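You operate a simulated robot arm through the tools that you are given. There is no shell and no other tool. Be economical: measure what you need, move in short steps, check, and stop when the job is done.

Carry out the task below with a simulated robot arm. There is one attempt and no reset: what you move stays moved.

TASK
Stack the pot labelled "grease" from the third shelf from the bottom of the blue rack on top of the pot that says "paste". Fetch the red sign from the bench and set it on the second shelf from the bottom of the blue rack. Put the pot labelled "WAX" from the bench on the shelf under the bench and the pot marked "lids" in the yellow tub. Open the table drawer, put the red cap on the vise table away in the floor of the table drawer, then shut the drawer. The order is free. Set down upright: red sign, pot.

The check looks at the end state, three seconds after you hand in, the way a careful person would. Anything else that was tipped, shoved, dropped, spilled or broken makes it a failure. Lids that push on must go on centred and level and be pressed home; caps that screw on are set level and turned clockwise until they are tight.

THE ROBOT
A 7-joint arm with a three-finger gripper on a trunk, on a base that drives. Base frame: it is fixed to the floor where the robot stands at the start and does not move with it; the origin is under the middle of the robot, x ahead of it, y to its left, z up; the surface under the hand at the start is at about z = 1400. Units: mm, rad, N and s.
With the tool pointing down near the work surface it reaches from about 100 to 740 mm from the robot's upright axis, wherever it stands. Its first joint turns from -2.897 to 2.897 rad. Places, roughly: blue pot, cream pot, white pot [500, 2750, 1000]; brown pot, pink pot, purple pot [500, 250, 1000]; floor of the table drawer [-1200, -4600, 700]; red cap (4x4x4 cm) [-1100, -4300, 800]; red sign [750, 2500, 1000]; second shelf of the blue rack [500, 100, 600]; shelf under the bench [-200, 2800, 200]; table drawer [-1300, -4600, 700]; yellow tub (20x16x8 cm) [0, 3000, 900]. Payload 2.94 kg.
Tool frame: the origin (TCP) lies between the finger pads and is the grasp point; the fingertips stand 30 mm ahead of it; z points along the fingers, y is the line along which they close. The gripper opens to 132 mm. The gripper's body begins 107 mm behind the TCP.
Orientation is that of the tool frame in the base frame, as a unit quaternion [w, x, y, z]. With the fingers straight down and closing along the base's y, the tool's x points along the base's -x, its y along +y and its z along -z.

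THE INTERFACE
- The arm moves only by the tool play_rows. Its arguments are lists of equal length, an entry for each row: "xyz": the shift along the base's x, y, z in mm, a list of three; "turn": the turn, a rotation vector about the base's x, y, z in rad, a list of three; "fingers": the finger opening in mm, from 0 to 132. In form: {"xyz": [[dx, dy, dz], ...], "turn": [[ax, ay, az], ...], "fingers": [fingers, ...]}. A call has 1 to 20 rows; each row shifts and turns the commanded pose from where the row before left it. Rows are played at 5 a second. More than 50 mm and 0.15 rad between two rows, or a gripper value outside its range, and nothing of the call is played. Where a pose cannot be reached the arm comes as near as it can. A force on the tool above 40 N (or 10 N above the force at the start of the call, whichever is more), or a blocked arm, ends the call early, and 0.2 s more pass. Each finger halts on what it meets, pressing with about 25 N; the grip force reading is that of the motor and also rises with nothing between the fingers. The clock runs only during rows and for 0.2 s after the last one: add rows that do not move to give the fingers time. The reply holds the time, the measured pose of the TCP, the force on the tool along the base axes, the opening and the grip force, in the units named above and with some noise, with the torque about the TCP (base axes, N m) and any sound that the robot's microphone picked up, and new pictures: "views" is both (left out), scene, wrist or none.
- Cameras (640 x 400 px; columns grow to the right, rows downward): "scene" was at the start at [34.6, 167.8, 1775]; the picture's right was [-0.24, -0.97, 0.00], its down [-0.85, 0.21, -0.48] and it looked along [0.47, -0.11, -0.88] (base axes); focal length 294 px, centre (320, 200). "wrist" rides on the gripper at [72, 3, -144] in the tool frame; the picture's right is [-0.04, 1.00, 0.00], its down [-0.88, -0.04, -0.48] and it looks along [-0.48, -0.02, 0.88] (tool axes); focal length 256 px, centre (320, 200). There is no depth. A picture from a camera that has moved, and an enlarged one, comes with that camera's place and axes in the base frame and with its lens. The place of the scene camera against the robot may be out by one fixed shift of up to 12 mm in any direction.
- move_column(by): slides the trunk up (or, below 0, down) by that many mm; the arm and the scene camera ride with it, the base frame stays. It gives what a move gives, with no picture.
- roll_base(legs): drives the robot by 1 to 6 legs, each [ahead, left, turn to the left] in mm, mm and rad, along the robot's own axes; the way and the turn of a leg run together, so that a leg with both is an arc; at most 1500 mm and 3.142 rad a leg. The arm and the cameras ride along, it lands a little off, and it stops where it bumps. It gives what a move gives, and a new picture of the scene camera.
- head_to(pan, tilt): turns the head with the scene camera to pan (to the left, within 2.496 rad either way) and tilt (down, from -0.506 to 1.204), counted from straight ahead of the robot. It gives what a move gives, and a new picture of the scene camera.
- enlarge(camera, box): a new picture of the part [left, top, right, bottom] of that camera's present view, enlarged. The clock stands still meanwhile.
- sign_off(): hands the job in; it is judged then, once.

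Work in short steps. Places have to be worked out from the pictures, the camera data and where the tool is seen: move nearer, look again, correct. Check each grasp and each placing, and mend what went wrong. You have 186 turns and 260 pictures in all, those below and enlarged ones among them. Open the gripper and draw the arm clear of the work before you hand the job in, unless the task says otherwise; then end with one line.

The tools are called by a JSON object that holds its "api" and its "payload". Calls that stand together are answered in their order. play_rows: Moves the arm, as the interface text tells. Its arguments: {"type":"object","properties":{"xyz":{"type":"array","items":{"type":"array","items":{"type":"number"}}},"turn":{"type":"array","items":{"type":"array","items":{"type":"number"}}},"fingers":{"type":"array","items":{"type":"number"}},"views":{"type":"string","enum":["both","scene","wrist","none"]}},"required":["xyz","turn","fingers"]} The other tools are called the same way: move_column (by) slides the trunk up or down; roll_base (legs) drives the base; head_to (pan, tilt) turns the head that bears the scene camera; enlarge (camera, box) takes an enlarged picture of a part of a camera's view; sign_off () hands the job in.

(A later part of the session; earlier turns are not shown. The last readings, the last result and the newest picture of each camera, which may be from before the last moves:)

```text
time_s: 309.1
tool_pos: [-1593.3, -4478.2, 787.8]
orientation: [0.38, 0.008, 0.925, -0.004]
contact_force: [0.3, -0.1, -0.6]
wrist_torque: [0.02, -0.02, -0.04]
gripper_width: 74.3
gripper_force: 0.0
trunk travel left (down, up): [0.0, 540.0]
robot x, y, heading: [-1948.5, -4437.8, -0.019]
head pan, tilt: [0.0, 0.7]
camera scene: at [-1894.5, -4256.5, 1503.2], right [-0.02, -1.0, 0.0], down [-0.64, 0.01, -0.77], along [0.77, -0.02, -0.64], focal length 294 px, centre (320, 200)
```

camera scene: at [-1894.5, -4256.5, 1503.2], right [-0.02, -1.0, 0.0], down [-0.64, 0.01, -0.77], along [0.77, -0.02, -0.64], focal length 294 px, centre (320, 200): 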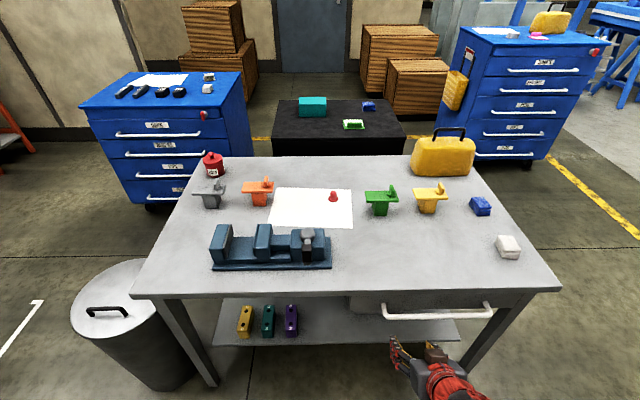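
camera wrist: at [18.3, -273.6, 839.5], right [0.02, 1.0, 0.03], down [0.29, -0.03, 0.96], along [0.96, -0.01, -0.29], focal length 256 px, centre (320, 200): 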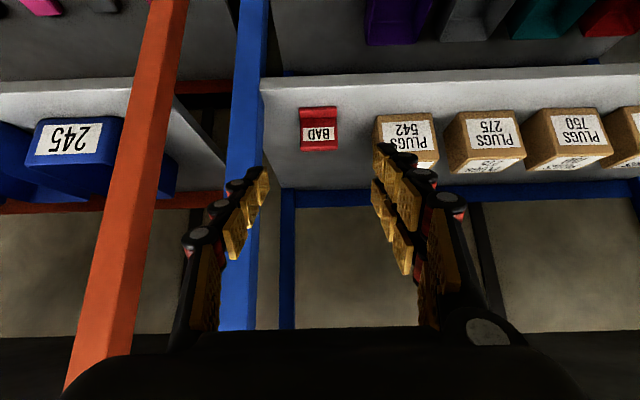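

The drawer is on this side, handle ≈ y −4440…−4744, x≈−1465…; the red cap lies on the white sheet at ≈(−1050, −4326). Enlarging both.

{"api": "enlarge", "payload": {"camera": "scene", "box": [270, 170, 370, 240]}}

{"api": "enlarge", "payload": {"camera": "scene", "box": [330, 270, 570, 400]}}

{"api": "enlarge", "payload": {"camera": "wrist", "box": [0, 0, 640, 400]}}

```text
5.71 times, centred on (320, 205) of scene
camera zoom: at [-1894.5, -4256.5, 1503.2], right [-0.02, -1.0, 0.0], down [-0.64, 0.01, -0.77], along [0.77, -0.02, -0.64], focal length 1680 px, centre (320, 171)
```

zoom: 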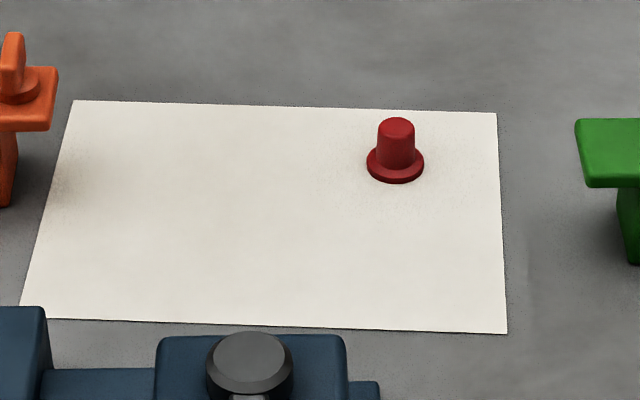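

```text
2.67 times, centred on (450, 335) of scene
camera zoom: at [-1894.5, -4256.5, 1503.2], right [-0.02, -1.0, 0.0], down [-0.64, 0.01, -0.77], along [0.77, -0.02, -0.64], focal length 784 px, centre (-27, -160)
```

zoom: 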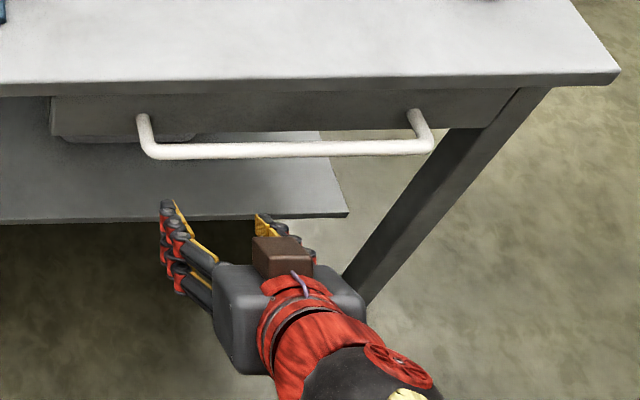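

```text
1.00 times, centred on (320, 200) of wrist (not enlarged: the box is as wide or as high as the picture)
camera zoom: at [-1746.0, -4472.8, 839.8], right [0.05, 1.0, 0.03], down [0.29, -0.04, 0.96], along [0.96, -0.04, -0.29], focal length 256 px, centre (320, 200)
```

zoom: 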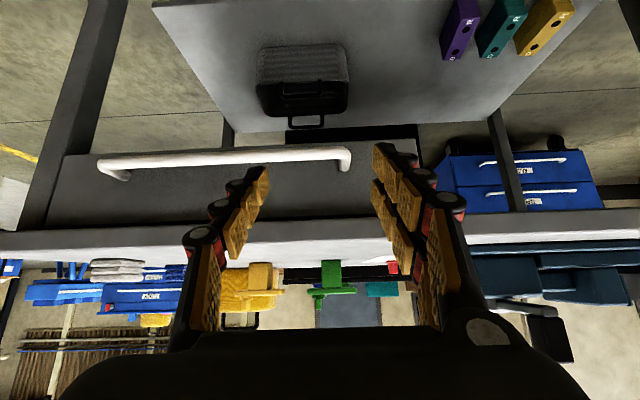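

Handle bar: x≈−1456, z≈697, y −4765…−4457; drawer face ≈−1407, table top ≈802. I'll grip the bar with a nearly horizontal hand closing vertically, then drive back. First position and roll the hand.

{"api": "roll_base", "payload": {"legs": [[-60, -132, 0.02]]}}

{"api": "play_rows", "payload": {"xyz": [[0, 0, 0], [0, 0, 0], [0, 0, 0], [0, 0, 0], [0, 0, -10], [0, 0, -10], [0, 0, -10], [0, 0, -10], [0, 0, -10], [0, 0, -10], [0, 0, -10], [0, 0, -10], [0, 0, -10], [0, 0, 0], [0, 0, 0], [0, 0, 0]], "turn": [[0, -0.137, 0], [0, -0.137, 0], [0, -0.137, 0], [0, -0.137, 0], [-0.139, 0, 0.033], [-0.139, 0, 0.033], [-0.139, 0, 0.033], [-0.139, 0, 0.033], [-0.139, 0, 0.033], [-0.139, 0, 0.033], [-0.139, 0, 0.033], [-0.139, 0, 0.033], [-0.139, 0, 0.033], [-0.139, 0, 0.033], [-0.139, 0, 0.033], [0, 0, 0]], "fingers": [50, 50, 50, 50, 50, 50, 50, 50, 50, 50, 50, 50, 50, 50, 50, 50], "views": "both"}}

```text
time_s: 310.4
tool_pos: [-1655.2, -4605.9, 788.4]
orientation: [0.379, -0.001, 0.926, 0.0]
contact_force: [-0.6, 0.1, -0.3]
wrist_torque: [-0.01, -0.01, 0.04]
gripper_width: 74.0
gripper_force: 0.1
trunk travel left (down, up): [0.0, 540.0]
robot x, y, heading: [-2018.6, -4576.9, -0.006]
head pan, tilt: [0.0, 0.7]
camera scene: at [-1961.5, -4389.8, 1503.1], right [0.0, -1.0, 0.0], down [-0.64, 0.0, -0.76], along [0.76, 0.0, -0.64], focal length 294 px, centre (320, 200)
```

scene: 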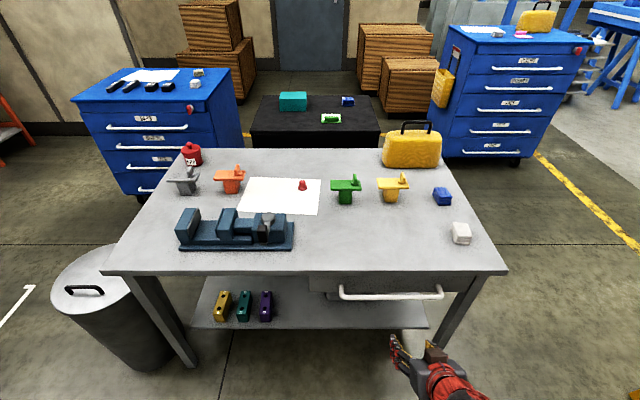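

```text
time_s: 311.2
tool_pos: [-1595.9, -4628.8, 909.1]
orientation: [0.628, -0.025, 0.777, -0.032]
contact_force: [-0.3, 0.1, 0.1]
wrist_torque: [-0.03, -0.04, -0.01]
gripper_width: 49.6
gripper_force: 0.1
trunk travel left (down, up): [0.0, 540.0]
robot x, y, heading: [-2017.3, -4573.3, -0.002]
head pan, tilt: [0.0, 0.7]
stopped in row 4: the arm was blocked; the commanded pose is now the measured one
camera scene: at [-1961.9, -4390.2, 1503.1], right [0.0, -1.0, 0.0], down [-0.64, 0.0, -0.77], along [0.77, 0.0, -0.64], focal length 294 px, centre (320, 200)
camera wrist: at [-1752.0, -4629.0, 867.2], right [0.01, 1.0, -0.04], down [-0.28, 0.04, 0.96], along [0.96, 0.0, 0.28], focal length 256 px, centre (320, 200)
```

scene: 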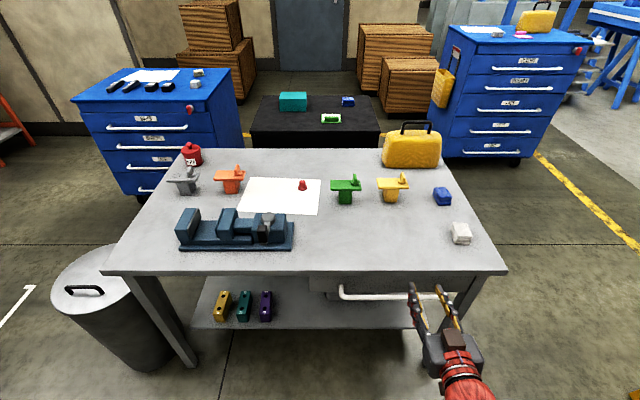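
wrist: 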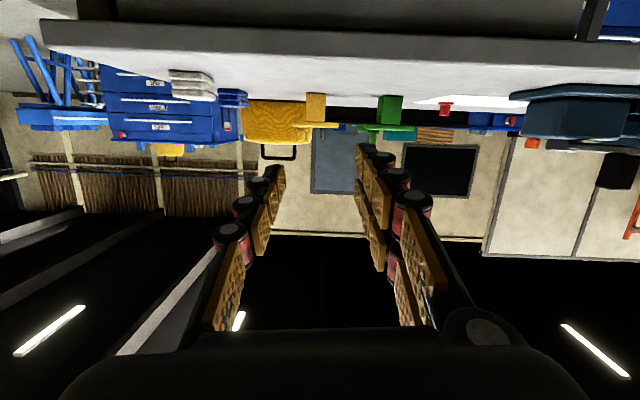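

The hand was too close to the body for a horizontal pose. Back the robot up 200 mm and extend the arm while lowering.

{"api": "roll_base", "payload": {"legs": [[-220, 0, 0]]}}

{"api": "play_rows", "payload": {"xyz": [[40, 0, 0], [40, 0, -30], [40, 0, -40], [40, 5, -40], [20, 5, -40], [0, 5, -40], [0, 4, -20], [0, 0, 0]], "turn": [[0, 0, 0], [0, 0, 0], [0, 0, 0], [0, 0, 0], [0, 0, 0], [0, 0, 0], [0, 0, 0], [0, 0, 0]], "fingers": [50, 50, 50, 50, 50, 50, 50, 50], "views": "none"}}

{"api": "play_rows", "payload": {"xyz": [[0, 0, 0], [0, 0, 0], [0, 0, 0], [0, 0, 0], [0, 0, 0], [0, 0, 0], [0, 0, 0], [0, 0, 0], [0, 0, 0], [0, 0, 0], [0, 0, 0], [0, 0, 0]], "turn": [[-0.14, 0, 0.03], [-0.14, 0, 0.03], [-0.14, 0, 0.03], [-0.14, 0, 0.03], [-0.14, 0, 0.03], [-0.14, 0, 0.03], [-0.14, 0, 0.03], [-0.14, 0, 0.03], [-0.14, 0, 0.03], [-0.14, 0, 0.03], [-0.14, 0, 0.03], [0, 0, 0]], "fingers": [50, 50, 50, 50, 50, 50, 50, 50, 50, 50, 50, 50], "views": "wrist"}}

```text
time_s: 312.9
tool_pos: [-1809.9, -4629.4, 908.6]
orientation: [0.628, -0.022, 0.777, -0.034]
contact_force: [-0.2, 0.4, -1.3]
wrist_torque: [-0.03, 0.0, -0.03]
gripper_width: 50.1
gripper_force: 0.1
trunk travel left (down, up): [0.0, 540.0]
robot x, y, heading: [-2231.3, -4573.3, -0.008]
head pan, tilt: [0.0, 0.7]
camera scene: at [-2173.6, -4389.3, 1503.1], right [-0.01, -1.0, 0.0], down [-0.64, 0.01, -0.76], along [0.76, -0.01, -0.64], focal length 294 px, centre (320, 200)
```

scene: 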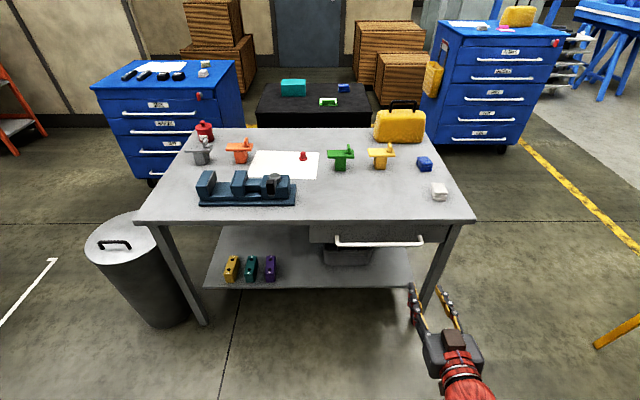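

```text
refused: row 3 steps farther than a row can; nothing moved
```

```text
time_s: 315.5
tool_pos: [-1851.4, -4611.5, 1116.6]
orientation: [-0.429, 0.567, -0.526, 0.467]
contact_force: [0.7, 0.2, 0.0]
wrist_torque: [-0.02, 0.0, -0.02]
gripper_width: 50.0
gripper_force: 0.0
out of reach, approached as far as the arm can: row 3, 4, 5, 6, 7, 8, 9, 10, 11
trunk travel left (down, up): [0.0, 540.0]
robot x, y, heading: [-2232.2, -4569.7, -0.01]
head pan, tilt: [0.0, 0.7]
camera wrist: at [-1993.5, -4683.9, 1146.9], right [-0.2, -0.04, -0.98], down [-0.47, 0.88, 0.06], along [0.86, 0.47, -0.19], focal length 256 px, centre (320, 200)
```

wrist: 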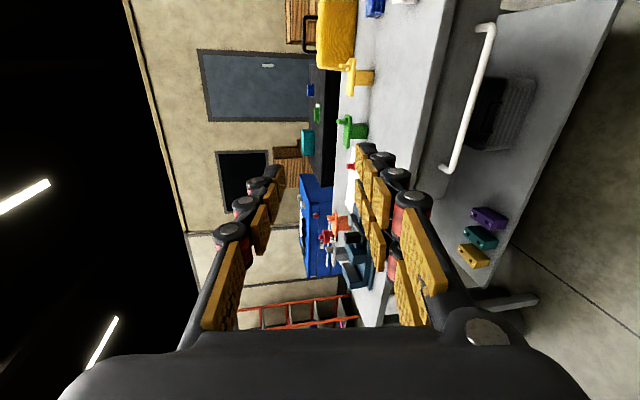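

Roll is right (tool y vertical). Now extend and lower to the handle's height, keeping ~145 mm in front of it.

{"api": "play_rows", "payload": {"xyz": [[40, 0, -20], [40, 0, -20], [40, 0, -25], [25, 0, -40], [20, 0, -42], [20, 0, -42], [20, 0, -42], [15, 0, -42], [10, 0, -42], [10, 0, -42], [10, 0, -42], [0, 0, -20], [0, 0, 0]], "turn": [[0, 0, 0], [0, 0, 0], [0, 0, 0], [0, 0, 0], [0, 0, 0], [0, 0, 0], [0, 0, 0], [0, 0, 0], [0, 0, 0], [0, 0, 0], [0, 0, 0], [-0.07, 0, 0], [0, 0, 0]], "fingers": [50, 50, 50, 50, 50, 50, 50, 50, 50, 50, 50, 50, 50], "views": "wrist"}}

```text
time_s: 318.3
tool_pos: [-1602.4, -4577.8, 773.1]
orientation: [-0.413, 0.581, -0.505, 0.487]
contact_force: [-0.2, 0.2, 0.6]
wrist_torque: [0.01, 0.02, 0.04]
gripper_width: 49.9
gripper_force: 0.0
out of reach, approached as far as the arm can: row 1, 2, 3, 4, 5
trunk travel left (down, up): [0.0, 540.0]
robot x, y, heading: [-2231.7, -4569.8, -0.01]
head pan, tilt: [0.0, 0.7]
camera wrist: at [-1744.1, -4648.3, 806.5], right [-0.18, -0.11, -0.98], down [-0.48, 0.88, -0.01], along [0.86, 0.46, -0.21], focal length 256 px, centre (320, 200)
```

wrist: 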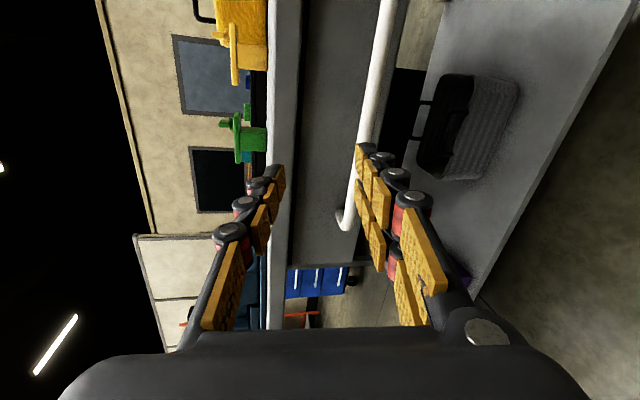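

Bar confirmed at z≈697 (x −1456). Fix the roll by +0.15 and go to 85 mm short of it.

{"api": "play_rows", "payload": {"xyz": [[20, -8, -25], [20, -8, -25], [22, -6, -11], [0, 0, 0]], "turn": [[0.08, 0, 0], [0.07, 0, 0], [0, 0, 0], [0, 0, 0]], "fingers": [56, 56, 56, 56], "views": "wrist"}}

```text
time_s: 319.3
tool_pos: [-1542.4, -4598.2, 713.3]
orientation: [-0.455, 0.548, -0.54, 0.447]
contact_force: [0.0, 0.5, 0.9]
wrist_torque: [0.03, 0.02, 0.0]
gripper_width: 56.0
gripper_force: 0.0
trunk travel left (down, up): [0.0, 540.0]
robot x, y, heading: [-2230.7, -4570.2, -0.011]
head pan, tilt: [0.0, 0.7]
camera wrist: at [-1683.1, -4672.6, 736.6], right [-0.19, 0.04, -0.98], down [-0.47, 0.87, 0.13], along [0.86, 0.49, -0.14], focal length 256 px, centre (320, 200)
```

wrist: 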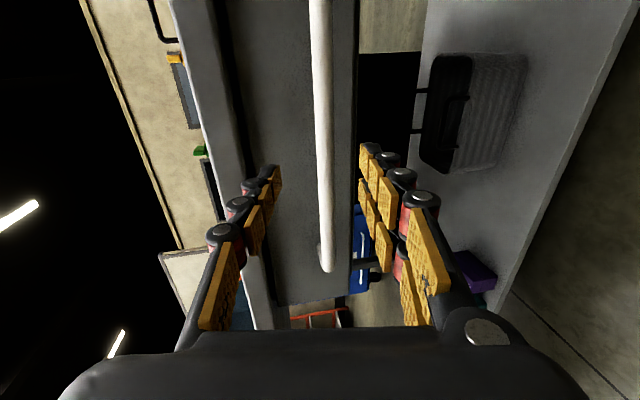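

The bar runs right between the fingers. Advance 80 mm and close on it.

{"api": "play_rows", "payload": {"xyz": [[30, 0, -6], [30, 0, -6], [20, 0, -5], [0, 0, 0], [0, 0, 0], [0, 0, 0], [0, 0, 0]], "turn": [[0, 0, 0], [0, 0, 0], [0, 0, 0], [0, 0, 0], [0, 0, 0], [0, 0, 0], [0, 0, 0]], "fingers": [56, 56, 56, 45, 30, 15, 5], "views": "wrist"}}

```text
time_s: 320.9
tool_pos: [-1462.6, -4596.6, 693.0]
orientation: [-0.455, 0.549, -0.54, 0.447]
contact_force: [-1.1, -1.0, -5.7]
wrist_torque: [0.16, -0.04, -0.05]
gripper_width: 14.1
gripper_force: 15.6
trunk travel left (down, up): [0.0, 540.0]
robot x, y, heading: [-2232.1, -4571.8, -0.009]
head pan, tilt: [0.0, 0.7]
camera wrist: at [-1603.0, -4671.2, 717.2], right [-0.19, 0.04, -0.98], down [-0.47, 0.87, 0.13], along [0.86, 0.49, -0.14], focal length 256 px, centre (320, 200)
```

wrist: 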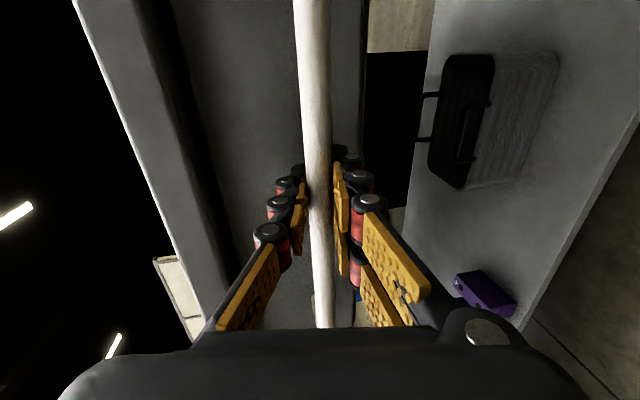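

Handle gripped (14 mm). Pull by driving back, first 120 mm.

{"api": "roll_base", "payload": {"legs": [[-120, 0, 0]]}}

```text
time_s: 322.1
tool_pos: [-1584.0, -4596.5, 694.9]
orientation: [-0.455, 0.548, -0.542, 0.446]
contact_force: [-1.9, -20.5, -14.1]
wrist_torque: [-0.22, 0.04, -0.59]
gripper_width: 13.7
gripper_force: 39.9
trunk travel left (down, up): [0.0, 540.0]
robot x, y, heading: [-2352.5, -4572.1, -0.004]
head pan, tilt: [0.0, 0.7]
camera scene: at [-2294.9, -4389.8, 1503.2], right [-0.01, -1.0, 0.0], down [-0.65, 0.01, -0.76], along [0.76, 0.0, -0.65], focal length 294 px, centre (320, 200)
```

scene: 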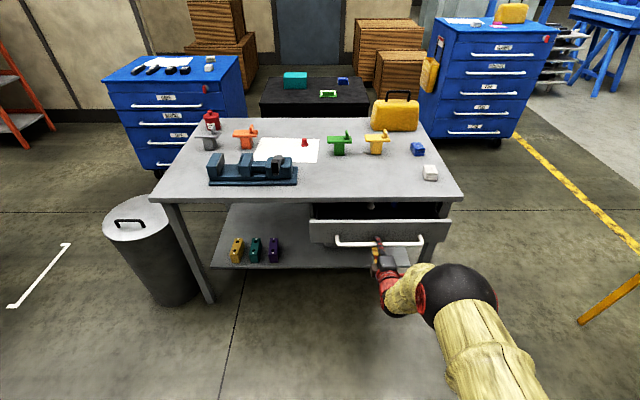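

The drawer slides open (120 mm). Pull 130 mm more.

{"api": "roll_base", "payload": {"legs": [[-130, -2, 0]]}}

```text
time_s: 323.4
tool_pos: [-1713.3, -4596.2, 694.1]
orientation: [-0.454, 0.549, -0.541, 0.447]
contact_force: [-1.2, 13.9, -4.3]
wrist_torque: [0.54, 0.02, 0.2]
gripper_width: 13.7
gripper_force: 39.6
trunk travel left (down, up): [0.0, 540.0]
robot x, y, heading: [-2483.3, -4570.9, -0.005]
head pan, tilt: [0.0, 0.7]
camera scene: at [-2424.1, -4388.5, 1503.0], right [-0.01, -1.0, 0.0], down [-0.64, 0.0, -0.76], along [0.76, -0.01, -0.64], focal length 294 px, centre (320, 200)
```

scene: 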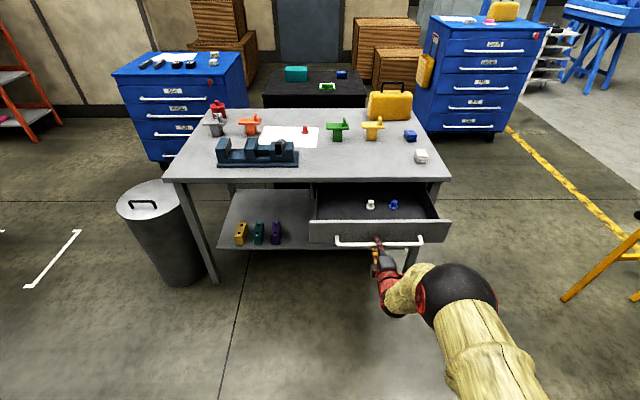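

Open 250 mm: inside are two caps at the back, free floor in front. Release the handle, withdraw, raise and turn the hand vertical.

{"api": "play_rows", "payload": {"xyz": [[0, 0, 0], [0, 0, 0], [0, 0, 0], [-30, 0, 6], [-35, 0, 7], [-35, 0, 7], [-20, 0, 40], [-10, 0, 45], [-10, 0, 45], [-10, 0, 45], [-10, 0, 45], [-10, 0, 45], [-10, 0, 45], [0, 0, 30], [0, 0, 0], [0, 0, 0], [0, 0, 0], [0, 0, 0]], "turn": [[0, 0, 0], [0, 0, 0], [0, 0, 0], [0, 0, 0], [0, 0, 0], [0, 0, 0], [0, 0, 0], [0, 0.1, 0], [0, 0.13, 0], [0, 0.13, 0], [0, 0.13, 0], [0, 0.13, 0], [0, 0.13, 0], [0, 0.13, 0], [0, 0.13, 0], [0, 0.13, 0], [0, 0.13, 0], [0, 0.116, 0]], "fingers": [25, 40, 56, 56, 56, 56, 56, 60, 60, 60, 60, 60, 60, 60, 60, 60, 60, 60], "views": "none"}}

{"api": "roll_base", "payload": {"legs": [[0, 425, 0], [780, 0, 0]]}}

{"api": "enlarge", "payload": {"camera": "wrist", "box": [0, 0, 640, 400]}}

```text
time_s: 327.2
tool_pos: [-1891.3, -4586.7, 954.3]
orientation: [-0.198, 0.698, -0.677, 0.124]
contact_force: [1.3, 0.8, 0.0]
wrist_torque: [0.04, 0.04, 0.01]
gripper_width: 60.1
gripper_force: 0.1
out of reach, approached as far as the arm can: row 12, 13, 14, 15, 16, 17, 18
trunk travel left (down, up): [0.0, 540.0]
robot x, y, heading: [-2483.9, -4571.1, -0.011]
head pan, tilt: [0.0, 0.7]
```

```text
time_s: 333.7
tool_pos: [-1103.1, -4124.6, 955.8]
orientation: [-0.201, 0.712, -0.663, 0.12]
contact_force: [-0.4, -0.3, 1.2]
wrist_torque: [0.02, -0.02, -0.03]
gripper_width: 60.3
gripper_force: 0.0
trunk travel left (down, up): [0.0, 540.0]
robot x, y, heading: [-1693.6, -4135.1, 0.031]
head pan, tilt: [0.0, 0.7]
camera scene: at [-1641.9, -3949.0, 1503.1], right [0.03, -1.0, 0.0], down [-0.64, -0.02, -0.76], along [0.76, 0.02, -0.64], focal length 294 px, centre (320, 200)
```

scene: 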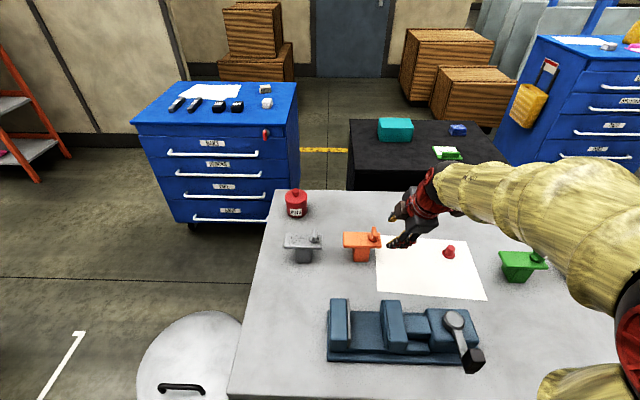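

```text
1.00 times, centred on (320, 200) of wrist (not enlarged: the box is as wide or as high as the picture)
camera zoom: at [-1162.5, -4214.6, 1075.0], right [-0.9, 0.0, -0.44], down [-0.25, 0.81, 0.52], along [0.36, 0.58, -0.73], focal length 256 px, centre (320, 200)
```

zoom: 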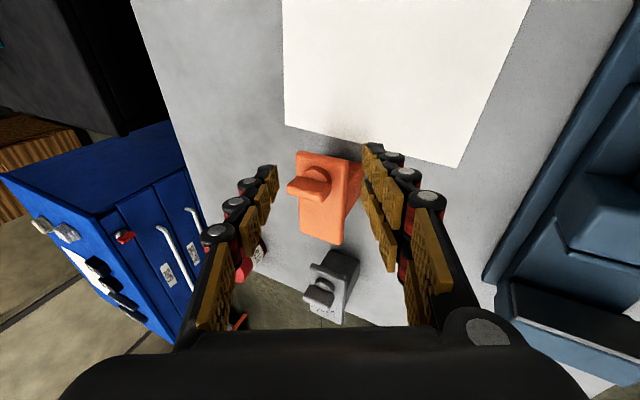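

Correct the residual tilt to vertical and move over the cap at ≈(−1056, −4323).

{"api": "play_rows", "payload": {"xyz": [[0, 0, 10], [0, 0, 10], [0, -20, 0], [0, -20, 0], [10, -40, 0], [12, -40, 0], [12, -40, 0], [13, -38, 0], [0, 0, 0]], "turn": [[-0.033, 0.1135, 0], [-0.033, 0.1135, 0], [-0.033, 0.1135, 0], [-0.033, 0.1135, 0], [0, 0, 0], [0, 0, 0], [0, 0, 0], [0, 0, 0], [0, 0, 0]], "fingers": [60, 60, 60, 60, 60, 60, 60, 60, 60], "views": "wrist"}}

```text
time_s: 335.7
tool_pos: [-1057.2, -4280.4, 953.7]
orientation: [-0.201, 0.711, -0.663, 0.121]
contact_force: [0.7, 0.0, -0.3]
wrist_torque: [-0.02, 0.0, 0.03]
gripper_width: 60.2
gripper_force: 0.0
out of reach, approached as far as the arm can: row 1, 2, 3, 4
trunk travel left (down, up): [0.0, 540.0]
robot x, y, heading: [-1692.7, -4134.2, 0.029]
head pan, tilt: [0.0, 0.7]
camera wrist: at [-1117.0, -4369.9, 1073.9], right [-0.9, 0.0, -0.44], down [-0.25, 0.81, 0.53], along [0.36, 0.58, -0.73], focal length 256 px, centre (320, 200)
```

wrist: 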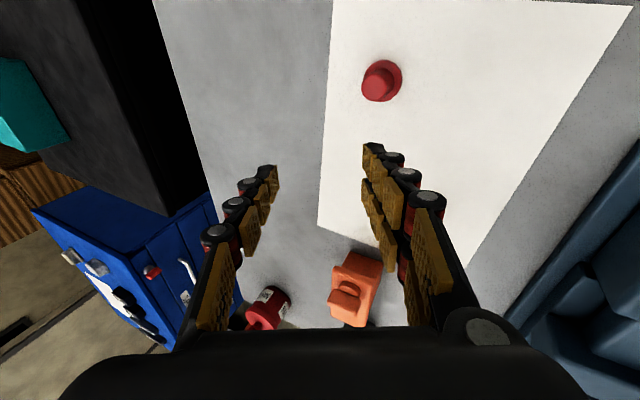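

The arm refuses this tilt from its present posture. Retract and raise so it can re-configure, then turn vertical.

{"api": "play_rows", "payload": {"xyz": [[-40, 10, 20], [-40, 10, 20], [-40, 10, 20], [-40, 10, 20], [-40, 10, 20], [-20, 0, 20], [0, 0, 0], [0, 0, 0], [0, 0, 0], [0, 0, 0], [0, 0, 0]], "turn": [[0, 0, 0], [0, 0, 0], [0, 0, 0], [0, 0, 0], [0, 0, 0], [0, 0, 0], [-0.033, 0.1135, 0], [-0.033, 0.1135, 0], [-0.033, 0.1135, 0], [-0.033, 0.1135, 0], [0, 0, 0]], "fingers": [60, 60, 60, 60, 60, 60, 60, 60, 60, 60, 60], "views": "scene"}}

```text
time_s: 338.1
tool_pos: [-1284.4, -4250.6, 1071.1]
orientation: [-0.15, 0.724, -0.671, 0.056]
contact_force: [-0.2, -0.2, 0.0]
wrist_torque: [-0.03, 0.0, -0.03]
gripper_width: 60.1
gripper_force: 0.1
out of reach, approached as far as the arm can: row 7, 8, 9, 10
trunk travel left (down, up): [0.0, 540.0]
robot x, y, heading: [-1692.4, -4133.5, 0.027]
head pan, tilt: [0.0, 0.7]
camera scene: at [-1641.9, -3949.0, 1503.1], right [0.03, -1.0, 0.0], down [-0.64, -0.02, -0.76], along [0.76, 0.02, -0.64], focal length 294 px, centre (320, 200)
```

scene: 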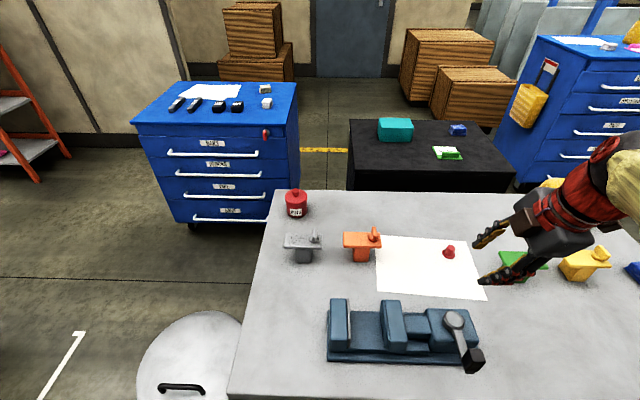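

The elbow swung out; I unroll the hand back toward its home roll, which should free the posture, then go vertical.

{"api": "play_rows", "payload": {"xyz": [[0, 0, 0], [0, 0, 0], [0, 0, 0], [0, 0, 0], [0, 0, 0], [0, 0, 0], [0, 0, 0], [0, 0, 0], [0, 0, 0], [0, 0, 0], [0, 0, 0], [0, 0, 0], [0, 0, 0], [0, 0, 0], [0, 0, 0]], "turn": [[0.039, 0.02, -0.133], [0.039, 0.02, -0.133], [0.039, 0.02, -0.133], [0.039, 0.02, -0.133], [0.039, 0.02, -0.133], [0.039, 0.02, -0.133], [0.039, 0.02, -0.133], [0.039, 0.02, -0.133], [0.039, 0.02, -0.133], [0.039, 0.02, -0.133], [0.039, 0.02, -0.133], [-0.05, 0.09, 0], [-0.05, 0.1, 0], [-0.05, 0.1, 0], [0, 0, 0]], "fingers": [60, 60, 60, 60, 60, 60, 60, 60, 60, 60, 60, 60, 60, 60, 60], "views": "none"}}

```text
time_s: 341.3
tool_pos: [-1284.9, -4252.0, 1069.6]
orientation: [0.145, -0.053, 0.986, 0.065]
contact_force: [-0.1, -0.2, -0.6]
wrist_torque: [-0.02, 0.02, -0.03]
gripper_width: 60.1
gripper_force: 0.0
out of reach, approached as far as the arm can: row 12, 13, 14
trunk travel left (down, up): [0.0, 540.0]
robot x, y, heading: [-1693.0, -4135.0, 0.032]
head pan, tilt: [0.0, 0.7]
```

Still stuck; I move the hand toward the original rest pose (left-front, high) and turn vertical there to recover a normal elbow.

{"api": "play_rows", "payload": {"xyz": [[-10, 40, 10], [-10, 40, 10], [-10, 40, 10], [-10, 40, 10], [-10, 40, 10], [-10, 40, 10], [-10, 40, 10], [-10, 40, 0], [0, 30, 0], [0, 0, 0], [0, 0, 0], [0, 0, 0], [0, 0, 0], [0, 0, 0]], "turn": [[0, 0, 0], [0, 0, 0], [0, 0, 0], [0, 0, 0], [0, 0, 0], [0, 0, 0], [0, 0, 0], [0, 0, 0], [0, 0, 0], [-0.04, 0.08, 0], [-0.04, 0.08, 0], [-0.04, 0.08, 0], [-0.03, 0.05, 0], [0, 0, 0]], "fingers": [60, 60, 60, 60, 60, 60, 60, 60, 60, 60, 60, 60, 60, 60], "views": "scene"}}

```text
time_s: 344.3
tool_pos: [-1351.5, -4056.8, 1084.3]
orientation: [0.072, -0.04, 0.988, 0.133]
contact_force: [0.5, -0.2, -0.3]
wrist_torque: [0.0, 0.03, 0.03]
gripper_width: 60.4
gripper_force: 0.0
out of reach, approached as far as the arm can: row 1, 2, 3, 4, 5, 6, 7, 8, 9, 10, 11, 12, 13
trunk travel left (down, up): [0.0, 540.0]
robot x, y, heading: [-1692.9, -4133.7, 0.033]
head pan, tilt: [0.0, 0.7]
camera scene: at [-1641.5, -3948.9, 1503.1], right [0.03, -1.0, 0.0], down [-0.64, -0.02, -0.76], along [0.76, 0.02, -0.64], focal length 294 px, centre (320, 200)
```

scene: 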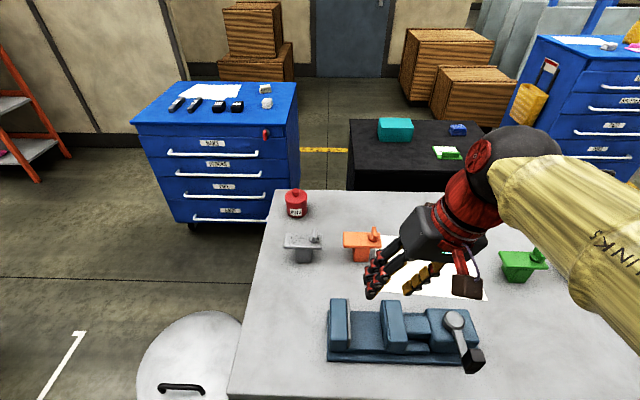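

This posture gets closer to vertical toward the right/back. I go to (−1413, −4434) and turn vertical there; afterwards I can swing round the axis with the same posture.

{"api": "play_rows", "payload": {"xyz": [[-7, -42, 0], [-7, -42, 0], [-7, -42, 0], [-7, -42, 0], [-7, -42, 0], [-7, -42, 0], [-7, -42, 0], [-7, -42, 0], [-6, -41, 0], [0, 0, 0], [0, 0, 0]], "turn": [[0, 0, 0], [0, 0, 0], [0, 0, 0], [0, 0, 0], [-0.05, 0.025, 0], [-0.05, 0.025, 0], [-0.05, 0.025, 0], [-0.06, 0.03, 0], [-0.06, 0.03, 0], [0, 0, 0], [0, 0, 0]], "fingers": [60, 60, 60, 60, 60, 60, 60, 60, 60, 60, 60], "views": "none"}}

```text
time_s: 346.7
tool_pos: [-1398.0, -4423.2, 1071.0]
orientation: [0.117, -0.043, 0.99, 0.071]
contact_force: [-0.3, 0.6, 0.8]
wrist_torque: [0.02, 0.01, 0.04]
gripper_width: 60.3
gripper_force: 0.0
out of reach, approached as far as the arm can: row 5, 6, 7, 8, 9
trunk travel left (down, up): [0.0, 540.0]
robot x, y, heading: [-1692.9, -4129.6, 0.025]
head pan, tilt: [0.0, 0.7]
```

Still tilted. I back off from the table and look at the arm's posture to fix it.

{"api": "roll_base", "payload": {"legs": [[-330, 0, 0]]}}

{"api": "head_to", "payload": {"pan": -0.8, "tilt": 0.8}}

```text
time_s: 348.8
tool_pos: [-1723.4, -4431.9, 1070.5]
orientation: [0.117, -0.043, 0.99, 0.071]
contact_force: [0.5, 0.5, -0.2]
wrist_torque: [-0.01, 0.01, 0.02]
gripper_width: 60.0
gripper_force: 0.0
trunk travel left (down, up): [0.0, 540.0]
robot x, y, heading: [-2026.1, -4141.3, 0.033]
head pan, tilt: [0.0, 0.7]
camera scene: at [-1968.8, -3959.1, 1503.1], right [0.03, -1.0, 0.0], down [-0.64, -0.02, -0.76], along [0.76, 0.02, -0.64], focal length 294 px, centre (320, 200)
```

scene: 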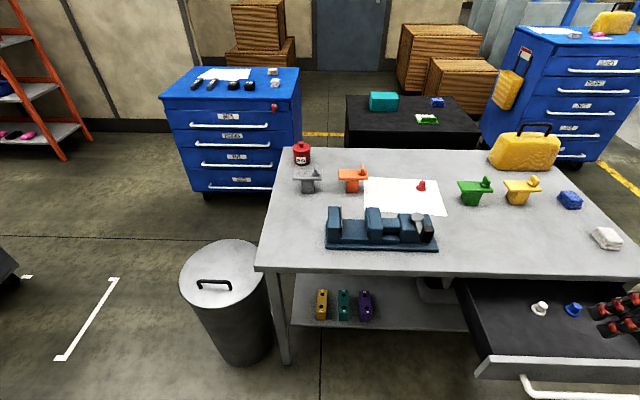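

```text
time_s: 350.0
tool_pos: [-1724.1, -4431.9, 1070.9]
orientation: [0.117, -0.043, 0.99, 0.072]
contact_force: [-0.5, 0.4, -1.0]
wrist_torque: [-0.02, 0.0, -0.04]
gripper_width: 60.0
gripper_force: 0.1
trunk travel left (down, up): [0.0, 540.0]
robot x, y, heading: [-2020.7, -4144.1, 0.03]
head pan, tilt: [-0.799, 0.799]
camera scene: at [-1995.9, -4017.8, 1494.9], right [-0.69, -0.72, 0.0], down [-0.52, 0.5, -0.7], along [0.5, -0.48, -0.72], focal length 294 px, centre (320, 200)
```

scene: 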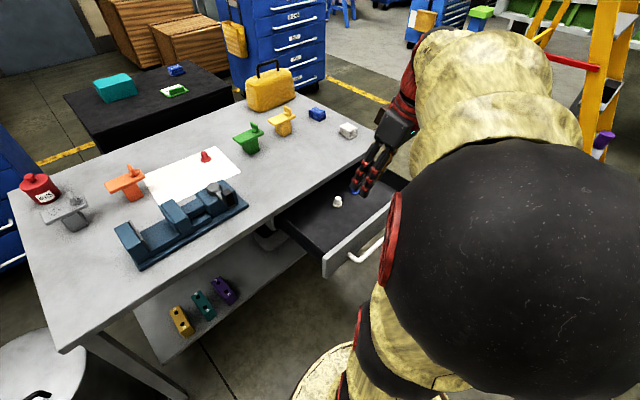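

The wrist just can't go fully vertical in this elbow posture; a 55°-pitched hand with the closing axis along y suffices for the cap. Set that orientation and move left, then drive in again.

{"api": "play_rows", "payload": {"xyz": [[0, 25, 0], [0, 30, -10], [0, 35, -20], [0, 35, -20], [0, 35, -20], [0, 0, 0]], "turn": [[-0.044, -0.12, -0.03], [-0.044, -0.12, -0.03], [-0.044, -0.12, -0.03], [0, 0, 0], [0, 0, 0], [0, 0, 0]], "fingers": [60, 60, 60, 60, 60, 60], "views": "none"}}

{"api": "roll_base", "payload": {"legs": [[330, 0, -0.03]]}}

{"api": "enlarge", "payload": {"camera": "wrist", "box": [0, 0, 640, 400]}}

```text
time_s: 351.0
tool_pos: [-1720.5, -4325.2, 958.2]
orientation: [0.236, 0.013, 0.969, 0.075]
contact_force: [-0.2, 0.1, 0.4]
wrist_torque: [0.0, 0.0, -0.02]
gripper_width: 60.2
gripper_force: 0.1
trunk travel left (down, up): [0.0, 540.0]
robot x, y, heading: [-2018.2, -4144.4, 0.031]
head pan, tilt: [-0.799, 0.799]
stopped in row 5: the arm was blocked; the commanded pose is now the measured one
```

```text
time_s: 353.2
tool_pos: [-1394.9, -4333.1, 958.6]
orientation: [0.237, 0.033, 0.969, 0.069]
contact_force: [-0.1, 0.6, 0.3]
wrist_torque: [-0.04, 0.0, -0.01]
gripper_width: 59.8
gripper_force: 0.0
trunk travel left (down, up): [0.0, 540.0]
robot x, y, heading: [-1684.7, -4138.4, -0.008]
head pan, tilt: [-0.799, 0.799]
camera scene: at [-1657.1, -4015.2, 1494.9], right [-0.72, -0.69, 0.0], down [-0.49, 0.52, -0.7], along [0.48, -0.5, -0.72], focal length 294 px, centre (320, 200)
```

scene: 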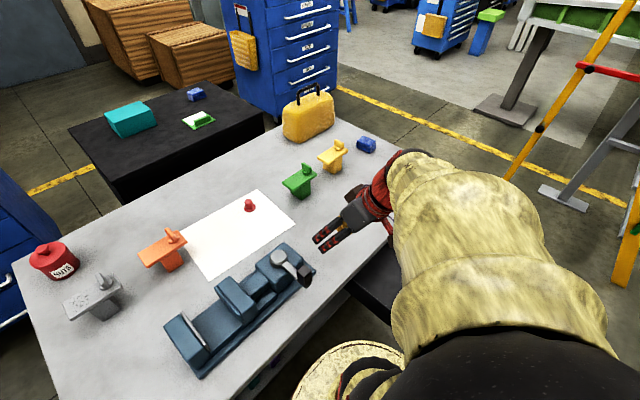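

```text
1.00 times, centred on (320, 200) of wrist (not enlarged: the box is as wide or as high as the picture)
camera zoom: at [-1525.8, -4340.1, 1051.6], right [0.07, 0.98, 0.17], down [0.56, -0.18, 0.81], along [0.83, 0.04, -0.56], focal length 256 px, centre (320, 200)
```

zoom: 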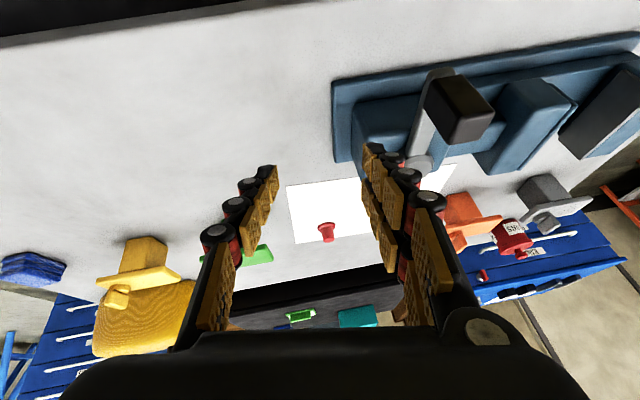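

Cap at (−1066, −4317). Level the closing axis and move forward over the vise's height, stopping just short of the cap.

{"api": "play_rows", "payload": {"xyz": [[40, 2, 0], [40, 2, 0], [40, 3, 0], [40, 3, 0], [40, 3, 0], [40, 3, -10], [20, 0, -30], [0, 0, 0]], "turn": [[-0.075, 0, 0], [-0.075, 0, 0], [0, 0, 0], [0, 0, 0], [0, 0, 0], [0, 0, 0], [0, 0, 0], [0, 0, 0]], "fingers": [60, 60, 60, 60, 60, 60, 60, 60], "views": "wrist"}}

```text
time_s: 355.0
tool_pos: [-1131.3, -4317.9, 918.7]
orientation: [0.24, 0.016, 0.971, -0.004]
contact_force: [1.0, 0.5, -0.2]
wrist_torque: [-0.01, 0.0, 0.0]
gripper_width: 60.1
gripper_force: 0.1
trunk travel left (down, up): [0.0, 540.0]
robot x, y, heading: [-1686.5, -4139.8, -0.009]
head pan, tilt: [-0.799, 0.799]
camera wrist: at [-1263.1, -4310.6, 1011.2], right [0.07, 1.0, 0.02], down [0.56, -0.06, 0.83], along [0.83, -0.05, -0.56], focal length 256 px, centre (320, 200)
```

wrist: 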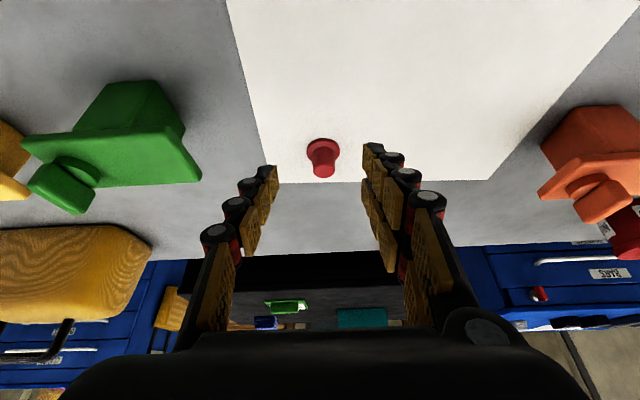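

Cap at (−1060, −4318), centred. Descend on it and close.

{"api": "play_rows", "payload": {"xyz": [[21, 0, -26], [21, 0, -26], [21, 0, -23], [0, 0, 0], [0, 0, 0], [0, 0, 0], [0, 0, 0]], "turn": [[0, 0, 0], [0, 0, 0], [0, 0, 0], [0, 0, 0], [0, 0, 0], [0, 0, 0], [0, 0, 0]], "fingers": [60, 60, 60, 45, 30, 15, 10], "views": "wrist"}}

```text
time_s: 356.6
tool_pos: [-1069.8, -4318.6, 844.6]
orientation: [0.239, 0.017, 0.971, -0.003]
contact_force: [0.8, -0.7, 0.5]
wrist_torque: [0.01, 0.02, 0.0]
gripper_width: 22.4
gripper_force: 20.4
trunk travel left (down, up): [0.0, 540.0]
robot x, y, heading: [-1684.3, -4140.3, -0.007]
head pan, tilt: [-0.799, 0.799]
camera wrist: at [-1201.2, -4311.5, 937.7], right [0.07, 1.0, 0.02], down [0.56, -0.06, 0.83], along [0.83, -0.05, -0.56], focal length 256 px, centre (320, 200)
```

wrist: 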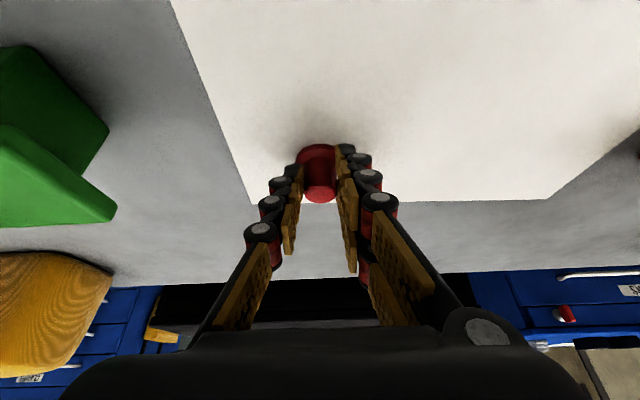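

Cap held (22 mm). Lift, retract high over the vise, and drive to the front of the open drawer.

{"api": "play_rows", "payload": {"xyz": [[0, 0, 20], [0, 0, 40], [0, 0, 45], [0, 0, 40], [-38, 28, 0], [-38, 28, 0], [-38, 28, 0], [-38, 28, 0], [-38, 28, 0], [-38, 28, 0], [-30, 8, 0], [0, 0, 0]], "turn": [[0, 0, 0], [0, 0, 0], [0, 0, 0], [0, 0, 0], [0, 0, 0], [0, 0, 0], [0, 0, 0], [0, 0, 0], [0, 0, 0], [0, 0, 0], [0, 0, 0], [0, 0, 0]], "fingers": [10, 10, 10, 10, 10, 10, 10, 10, 10, 10, 10, 10], "views": "none"}}

{"api": "roll_base", "payload": {"legs": [[-390, 0, 0], [0, -400, 0]]}}

{"api": "head_to", "payload": {"pan": 0.0, "tilt": 0.8}}

```text
time_s: 359.2
tool_pos: [-1252.2, -4211.6, 913.7]
orientation: [0.242, 0.014, 0.97, 0.0]
contact_force: [0.2, -0.2, -0.4]
wrist_torque: [0.01, 0.03, -0.06]
gripper_width: 22.4
gripper_force: 24.9
out of reach, approached as far as the arm can: row 4, 5, 6, 7, 8, 9, 10
trunk travel left (down, up): [0.0, 540.0]
robot x, y, heading: [-1687.2, -4136.8, -0.01]
head pan, tilt: [-0.799, 0.799]
```

```text
time_s: 360.2
tool_pos: [-1293.1, -4213.0, 918.7]
orientation: [0.249, 0.014, 0.968, -0.001]
contact_force: [0.7, 1.6, 0.4]
wrist_torque: [0.02, -0.06, -0.03]
gripper_width: 11.0
gripper_force: 0.2
trunk travel left (down, up): [0.0, 540.0]
robot x, y, heading: [-1731.3, -4139.0, -0.01]
head pan, tilt: [-0.799, 0.799]
stopped in leg 1: the force on the tool passed its limit at 63 N (the readings are from after the stop); the commanded pose is now the measured one
camera scene: at [-1703.2, -4014.3, 1494.8], right [-0.72, -0.69, 0.0], down [-0.5, 0.52, -0.7], along [0.48, -0.5, -0.72], focal length 294 px, centre (320, 200)
```

scene: 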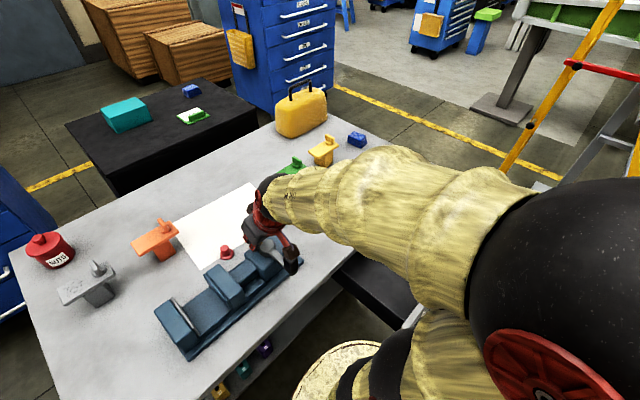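

```text
time_s: 361.4
tool_pos: [-1292.8, -4211.1, 918.1]
orientation: [0.25, 0.013, 0.968, -0.001]
contact_force: [0.1, 1.4, 0.8]
wrist_torque: [0.05, -0.02, -0.03]
gripper_width: 11.0
gripper_force: 0.9
trunk travel left (down, up): [0.0, 540.0]
robot x, y, heading: [-1732.5, -4137.1, -0.012]
head pan, tilt: [0.0, 0.799]
camera scene: at [-1678.2, -3956.7, 1494.9], right [-0.01, -1.0, 0.0], down [-0.72, 0.01, -0.7], along [0.7, -0.01, -0.72], focal length 294 px, centre (320, 200)
```

scene: 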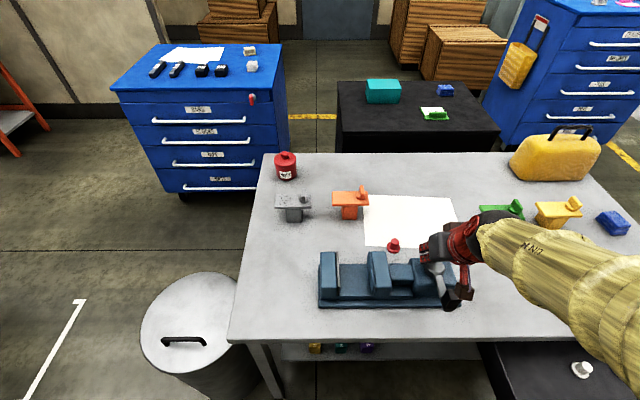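

The arm hadn't risen as commanded (reach limit), and backing up the hand hit the vise; the cap dropped on the table near (−1200, −4165). I inspect before moving.

{"api": "enlarge", "payload": {"camera": "scene", "box": [300, 190, 500, 320]}}

{"api": "enlarge", "payload": {"camera": "wrist", "box": [0, 0, 640, 400]}}

```text
3.08 times, centred on (400, 255) of scene
camera zoom: at [-1678.2, -3956.7, 1494.9], right [-0.01, -1.0, 0.0], down [-0.72, 0.01, -0.7], along [0.7, -0.01, -0.72], focal length 905 px, centre (74, 31)
```

zoom: 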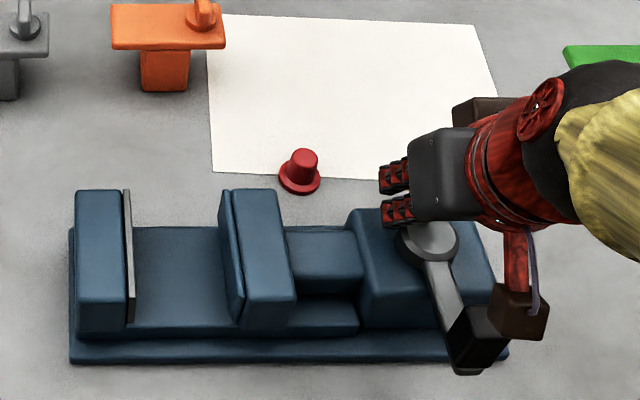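

```text
1.00 times, centred on (320, 200) of wrist (not enlarged: the box is as wide or as high as the picture)
camera zoom: at [-1426.3, -4206.2, 1009.4], right [0.06, 1.0, 0.03], down [0.54, -0.06, 0.84], along [0.84, -0.04, -0.54], focal length 256 px, centre (320, 200)
```

zoom: 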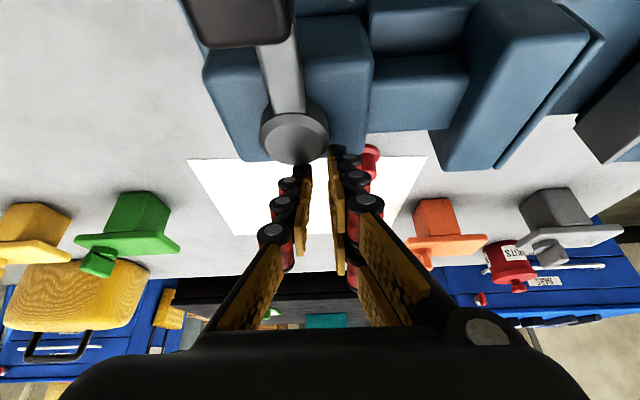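

Cap stands upright at (−1195, −4165); vise looks unmoved. I move the hand forward off the hub, and use the trunk to raise everything 150 mm.

{"api": "play_rows", "payload": {"xyz": [[10, 0, 0], [15, -5, 0], [15, -10, 0], [0, 0, 0]], "turn": [[0, 0, 0], [0, 0, 0], [0, 0, 0], [0, 0, 0]], "fingers": [11, 11, 11, 11], "views": "none"}}

{"api": "move_column", "payload": {"by": 150}}

{"api": "head_to", "payload": {"pan": -0.1, "tilt": 0.8}}

```text
time_s: 362.4
tool_pos: [-1254.2, -4228.2, 919.7]
orientation: [0.248, 0.014, 0.969, -0.001]
contact_force: [-0.1, 0.1, -0.5]
wrist_torque: [0.0, 0.01, -0.03]
gripper_width: 10.7
gripper_force: 0.0
trunk travel left (down, up): [0.0, 540.0]
robot x, y, heading: [-1734.9, -4136.9, -0.01]
head pan, tilt: [0.0, 0.799]
```

```text
time_s: 364.1
tool_pos: [-1254.0, -4227.9, 1069.2]
orientation: [0.249, 0.013, 0.968, -0.001]
contact_force: [-0.7, -0.3, 0.7]
wrist_torque: [0.0, 0.02, -0.02]
gripper_width: 11.0
gripper_force: 0.2
trunk travel left (down, up): [-150.0, 390.0]
robot x, y, heading: [-1730.0, -4142.2, -0.008]
head pan, tilt: [0.0, 0.799]
```

```text
time_s: 364.8
tool_pos: [-1255.2, -4227.5, 1069.9]
orientation: [0.249, 0.014, 0.968, -0.002]
contact_force: [0.3, -0.2, -0.1]
wrist_torque: [-0.02, 0.0, -0.02]
gripper_width: 11.0
gripper_force: 0.2
trunk travel left (down, up): [-150.0, 390.0]
robot x, y, heading: [-1732.6, -4140.6, -0.011]
head pan, tilt: [-0.099, 0.799]
camera scene: at [-1678.7, -3964.8, 1644.9], right [-0.11, -0.99, 0.0], down [-0.71, 0.08, -0.7], along [0.69, -0.08, -0.72], focal length 294 px, centre (320, 200)
```

scene: 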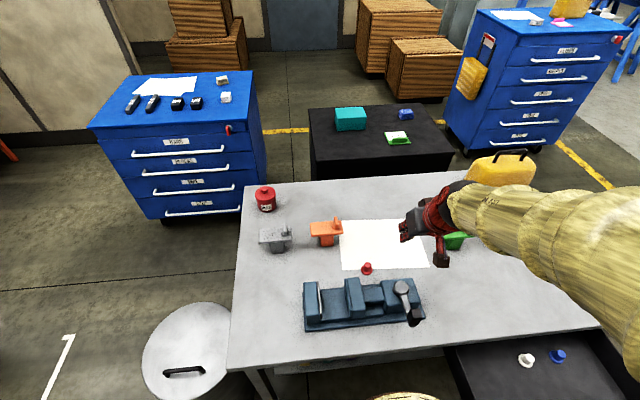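

Cap at (−1206, −4167); vise's jaw tops ≈875 with rear edge x≈−1260. Approach the cap along the tool axis from above the vise.

{"api": "play_rows", "payload": {"xyz": [[0, 20, -25], [0, 20, -30], [-4, 20, -30], [-3, 1, -40], [0, 0, -14], [0, 0, 0]], "turn": [[0, 0, 0], [0, 0, 0], [0, 0, 0], [0, 0, 0], [0, 0, 0], [0, 0, 0]], "fingers": [30, 50, 60, 60, 60, 60], "views": "wrist"}}

```text
time_s: 366.2
tool_pos: [-1259.2, -4167.2, 933.3]
orientation: [0.25, 0.014, 0.968, -0.001]
contact_force: [0.4, -0.2, 0.0]
wrist_torque: [-0.01, 0.05, 0.0]
gripper_width: 59.8
gripper_force: 0.1
trunk travel left (down, up): [-150.0, 390.0]
robot x, y, heading: [-1735.0, -4138.6, -0.012]
head pan, tilt: [-0.099, 0.799]
camera wrist: at [-1390.5, -4160.6, 1024.1], right [0.06, 1.0, 0.03], down [0.54, -0.06, 0.84], along [0.84, -0.04, -0.54], focal length 256 px, centre (320, 200)
```

wrist: 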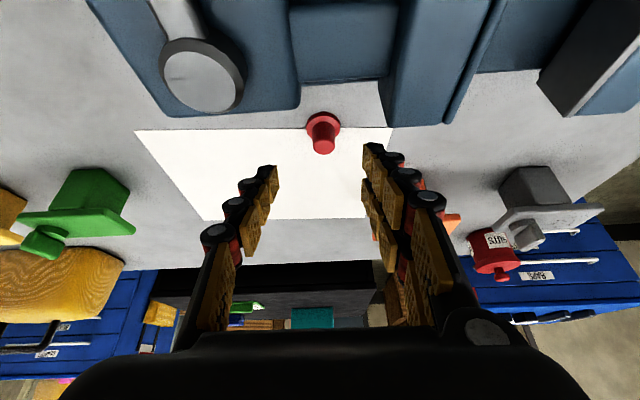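

Cap fixed at (−1203, −4164). Go down and grip.

{"api": "play_rows", "payload": {"xyz": [[16, 1, -30], [16, 1, -30], [16, 1, -30], [0, 0, 0], [0, 0, 0], [0, 0, 0], [0, 0, 0]], "turn": [[0, 0, 0], [0, 0, 0], [0, 0, 0], [0, 0, 0], [0, 0, 0], [0, 0, 0], [0, 0, 0]], "fingers": [60, 60, 60, 45, 30, 15, 5], "views": "wrist"}}

```text
time_s: 367.8
tool_pos: [-1213.6, -4163.2, 842.2]
orientation: [0.248, 0.013, 0.969, 0.0]
contact_force: [0.3, -0.4, 0.0]
wrist_torque: [0.0, -0.02, 0.02]
gripper_width: 22.7
gripper_force: 21.0
trunk travel left (down, up): [-150.0, 390.0]
robot x, y, heading: [-1733.3, -4140.3, -0.006]
head pan, tilt: [-0.099, 0.799]
camera wrist: at [-1345.5, -4157.0, 933.8], right [0.06, 1.0, 0.03], down [0.54, -0.06, 0.84], along [0.84, -0.04, -0.54], focal length 256 px, centre (320, 200)
```

wrist: 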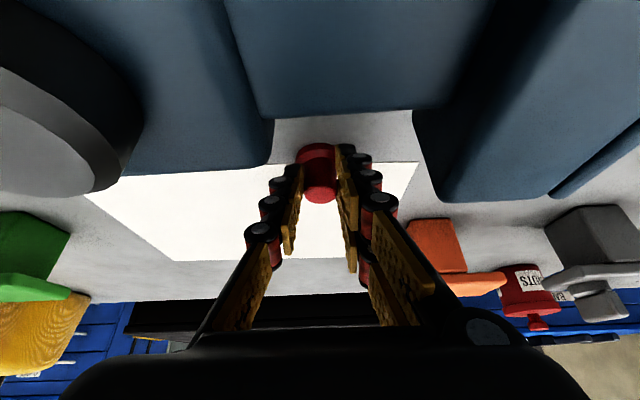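

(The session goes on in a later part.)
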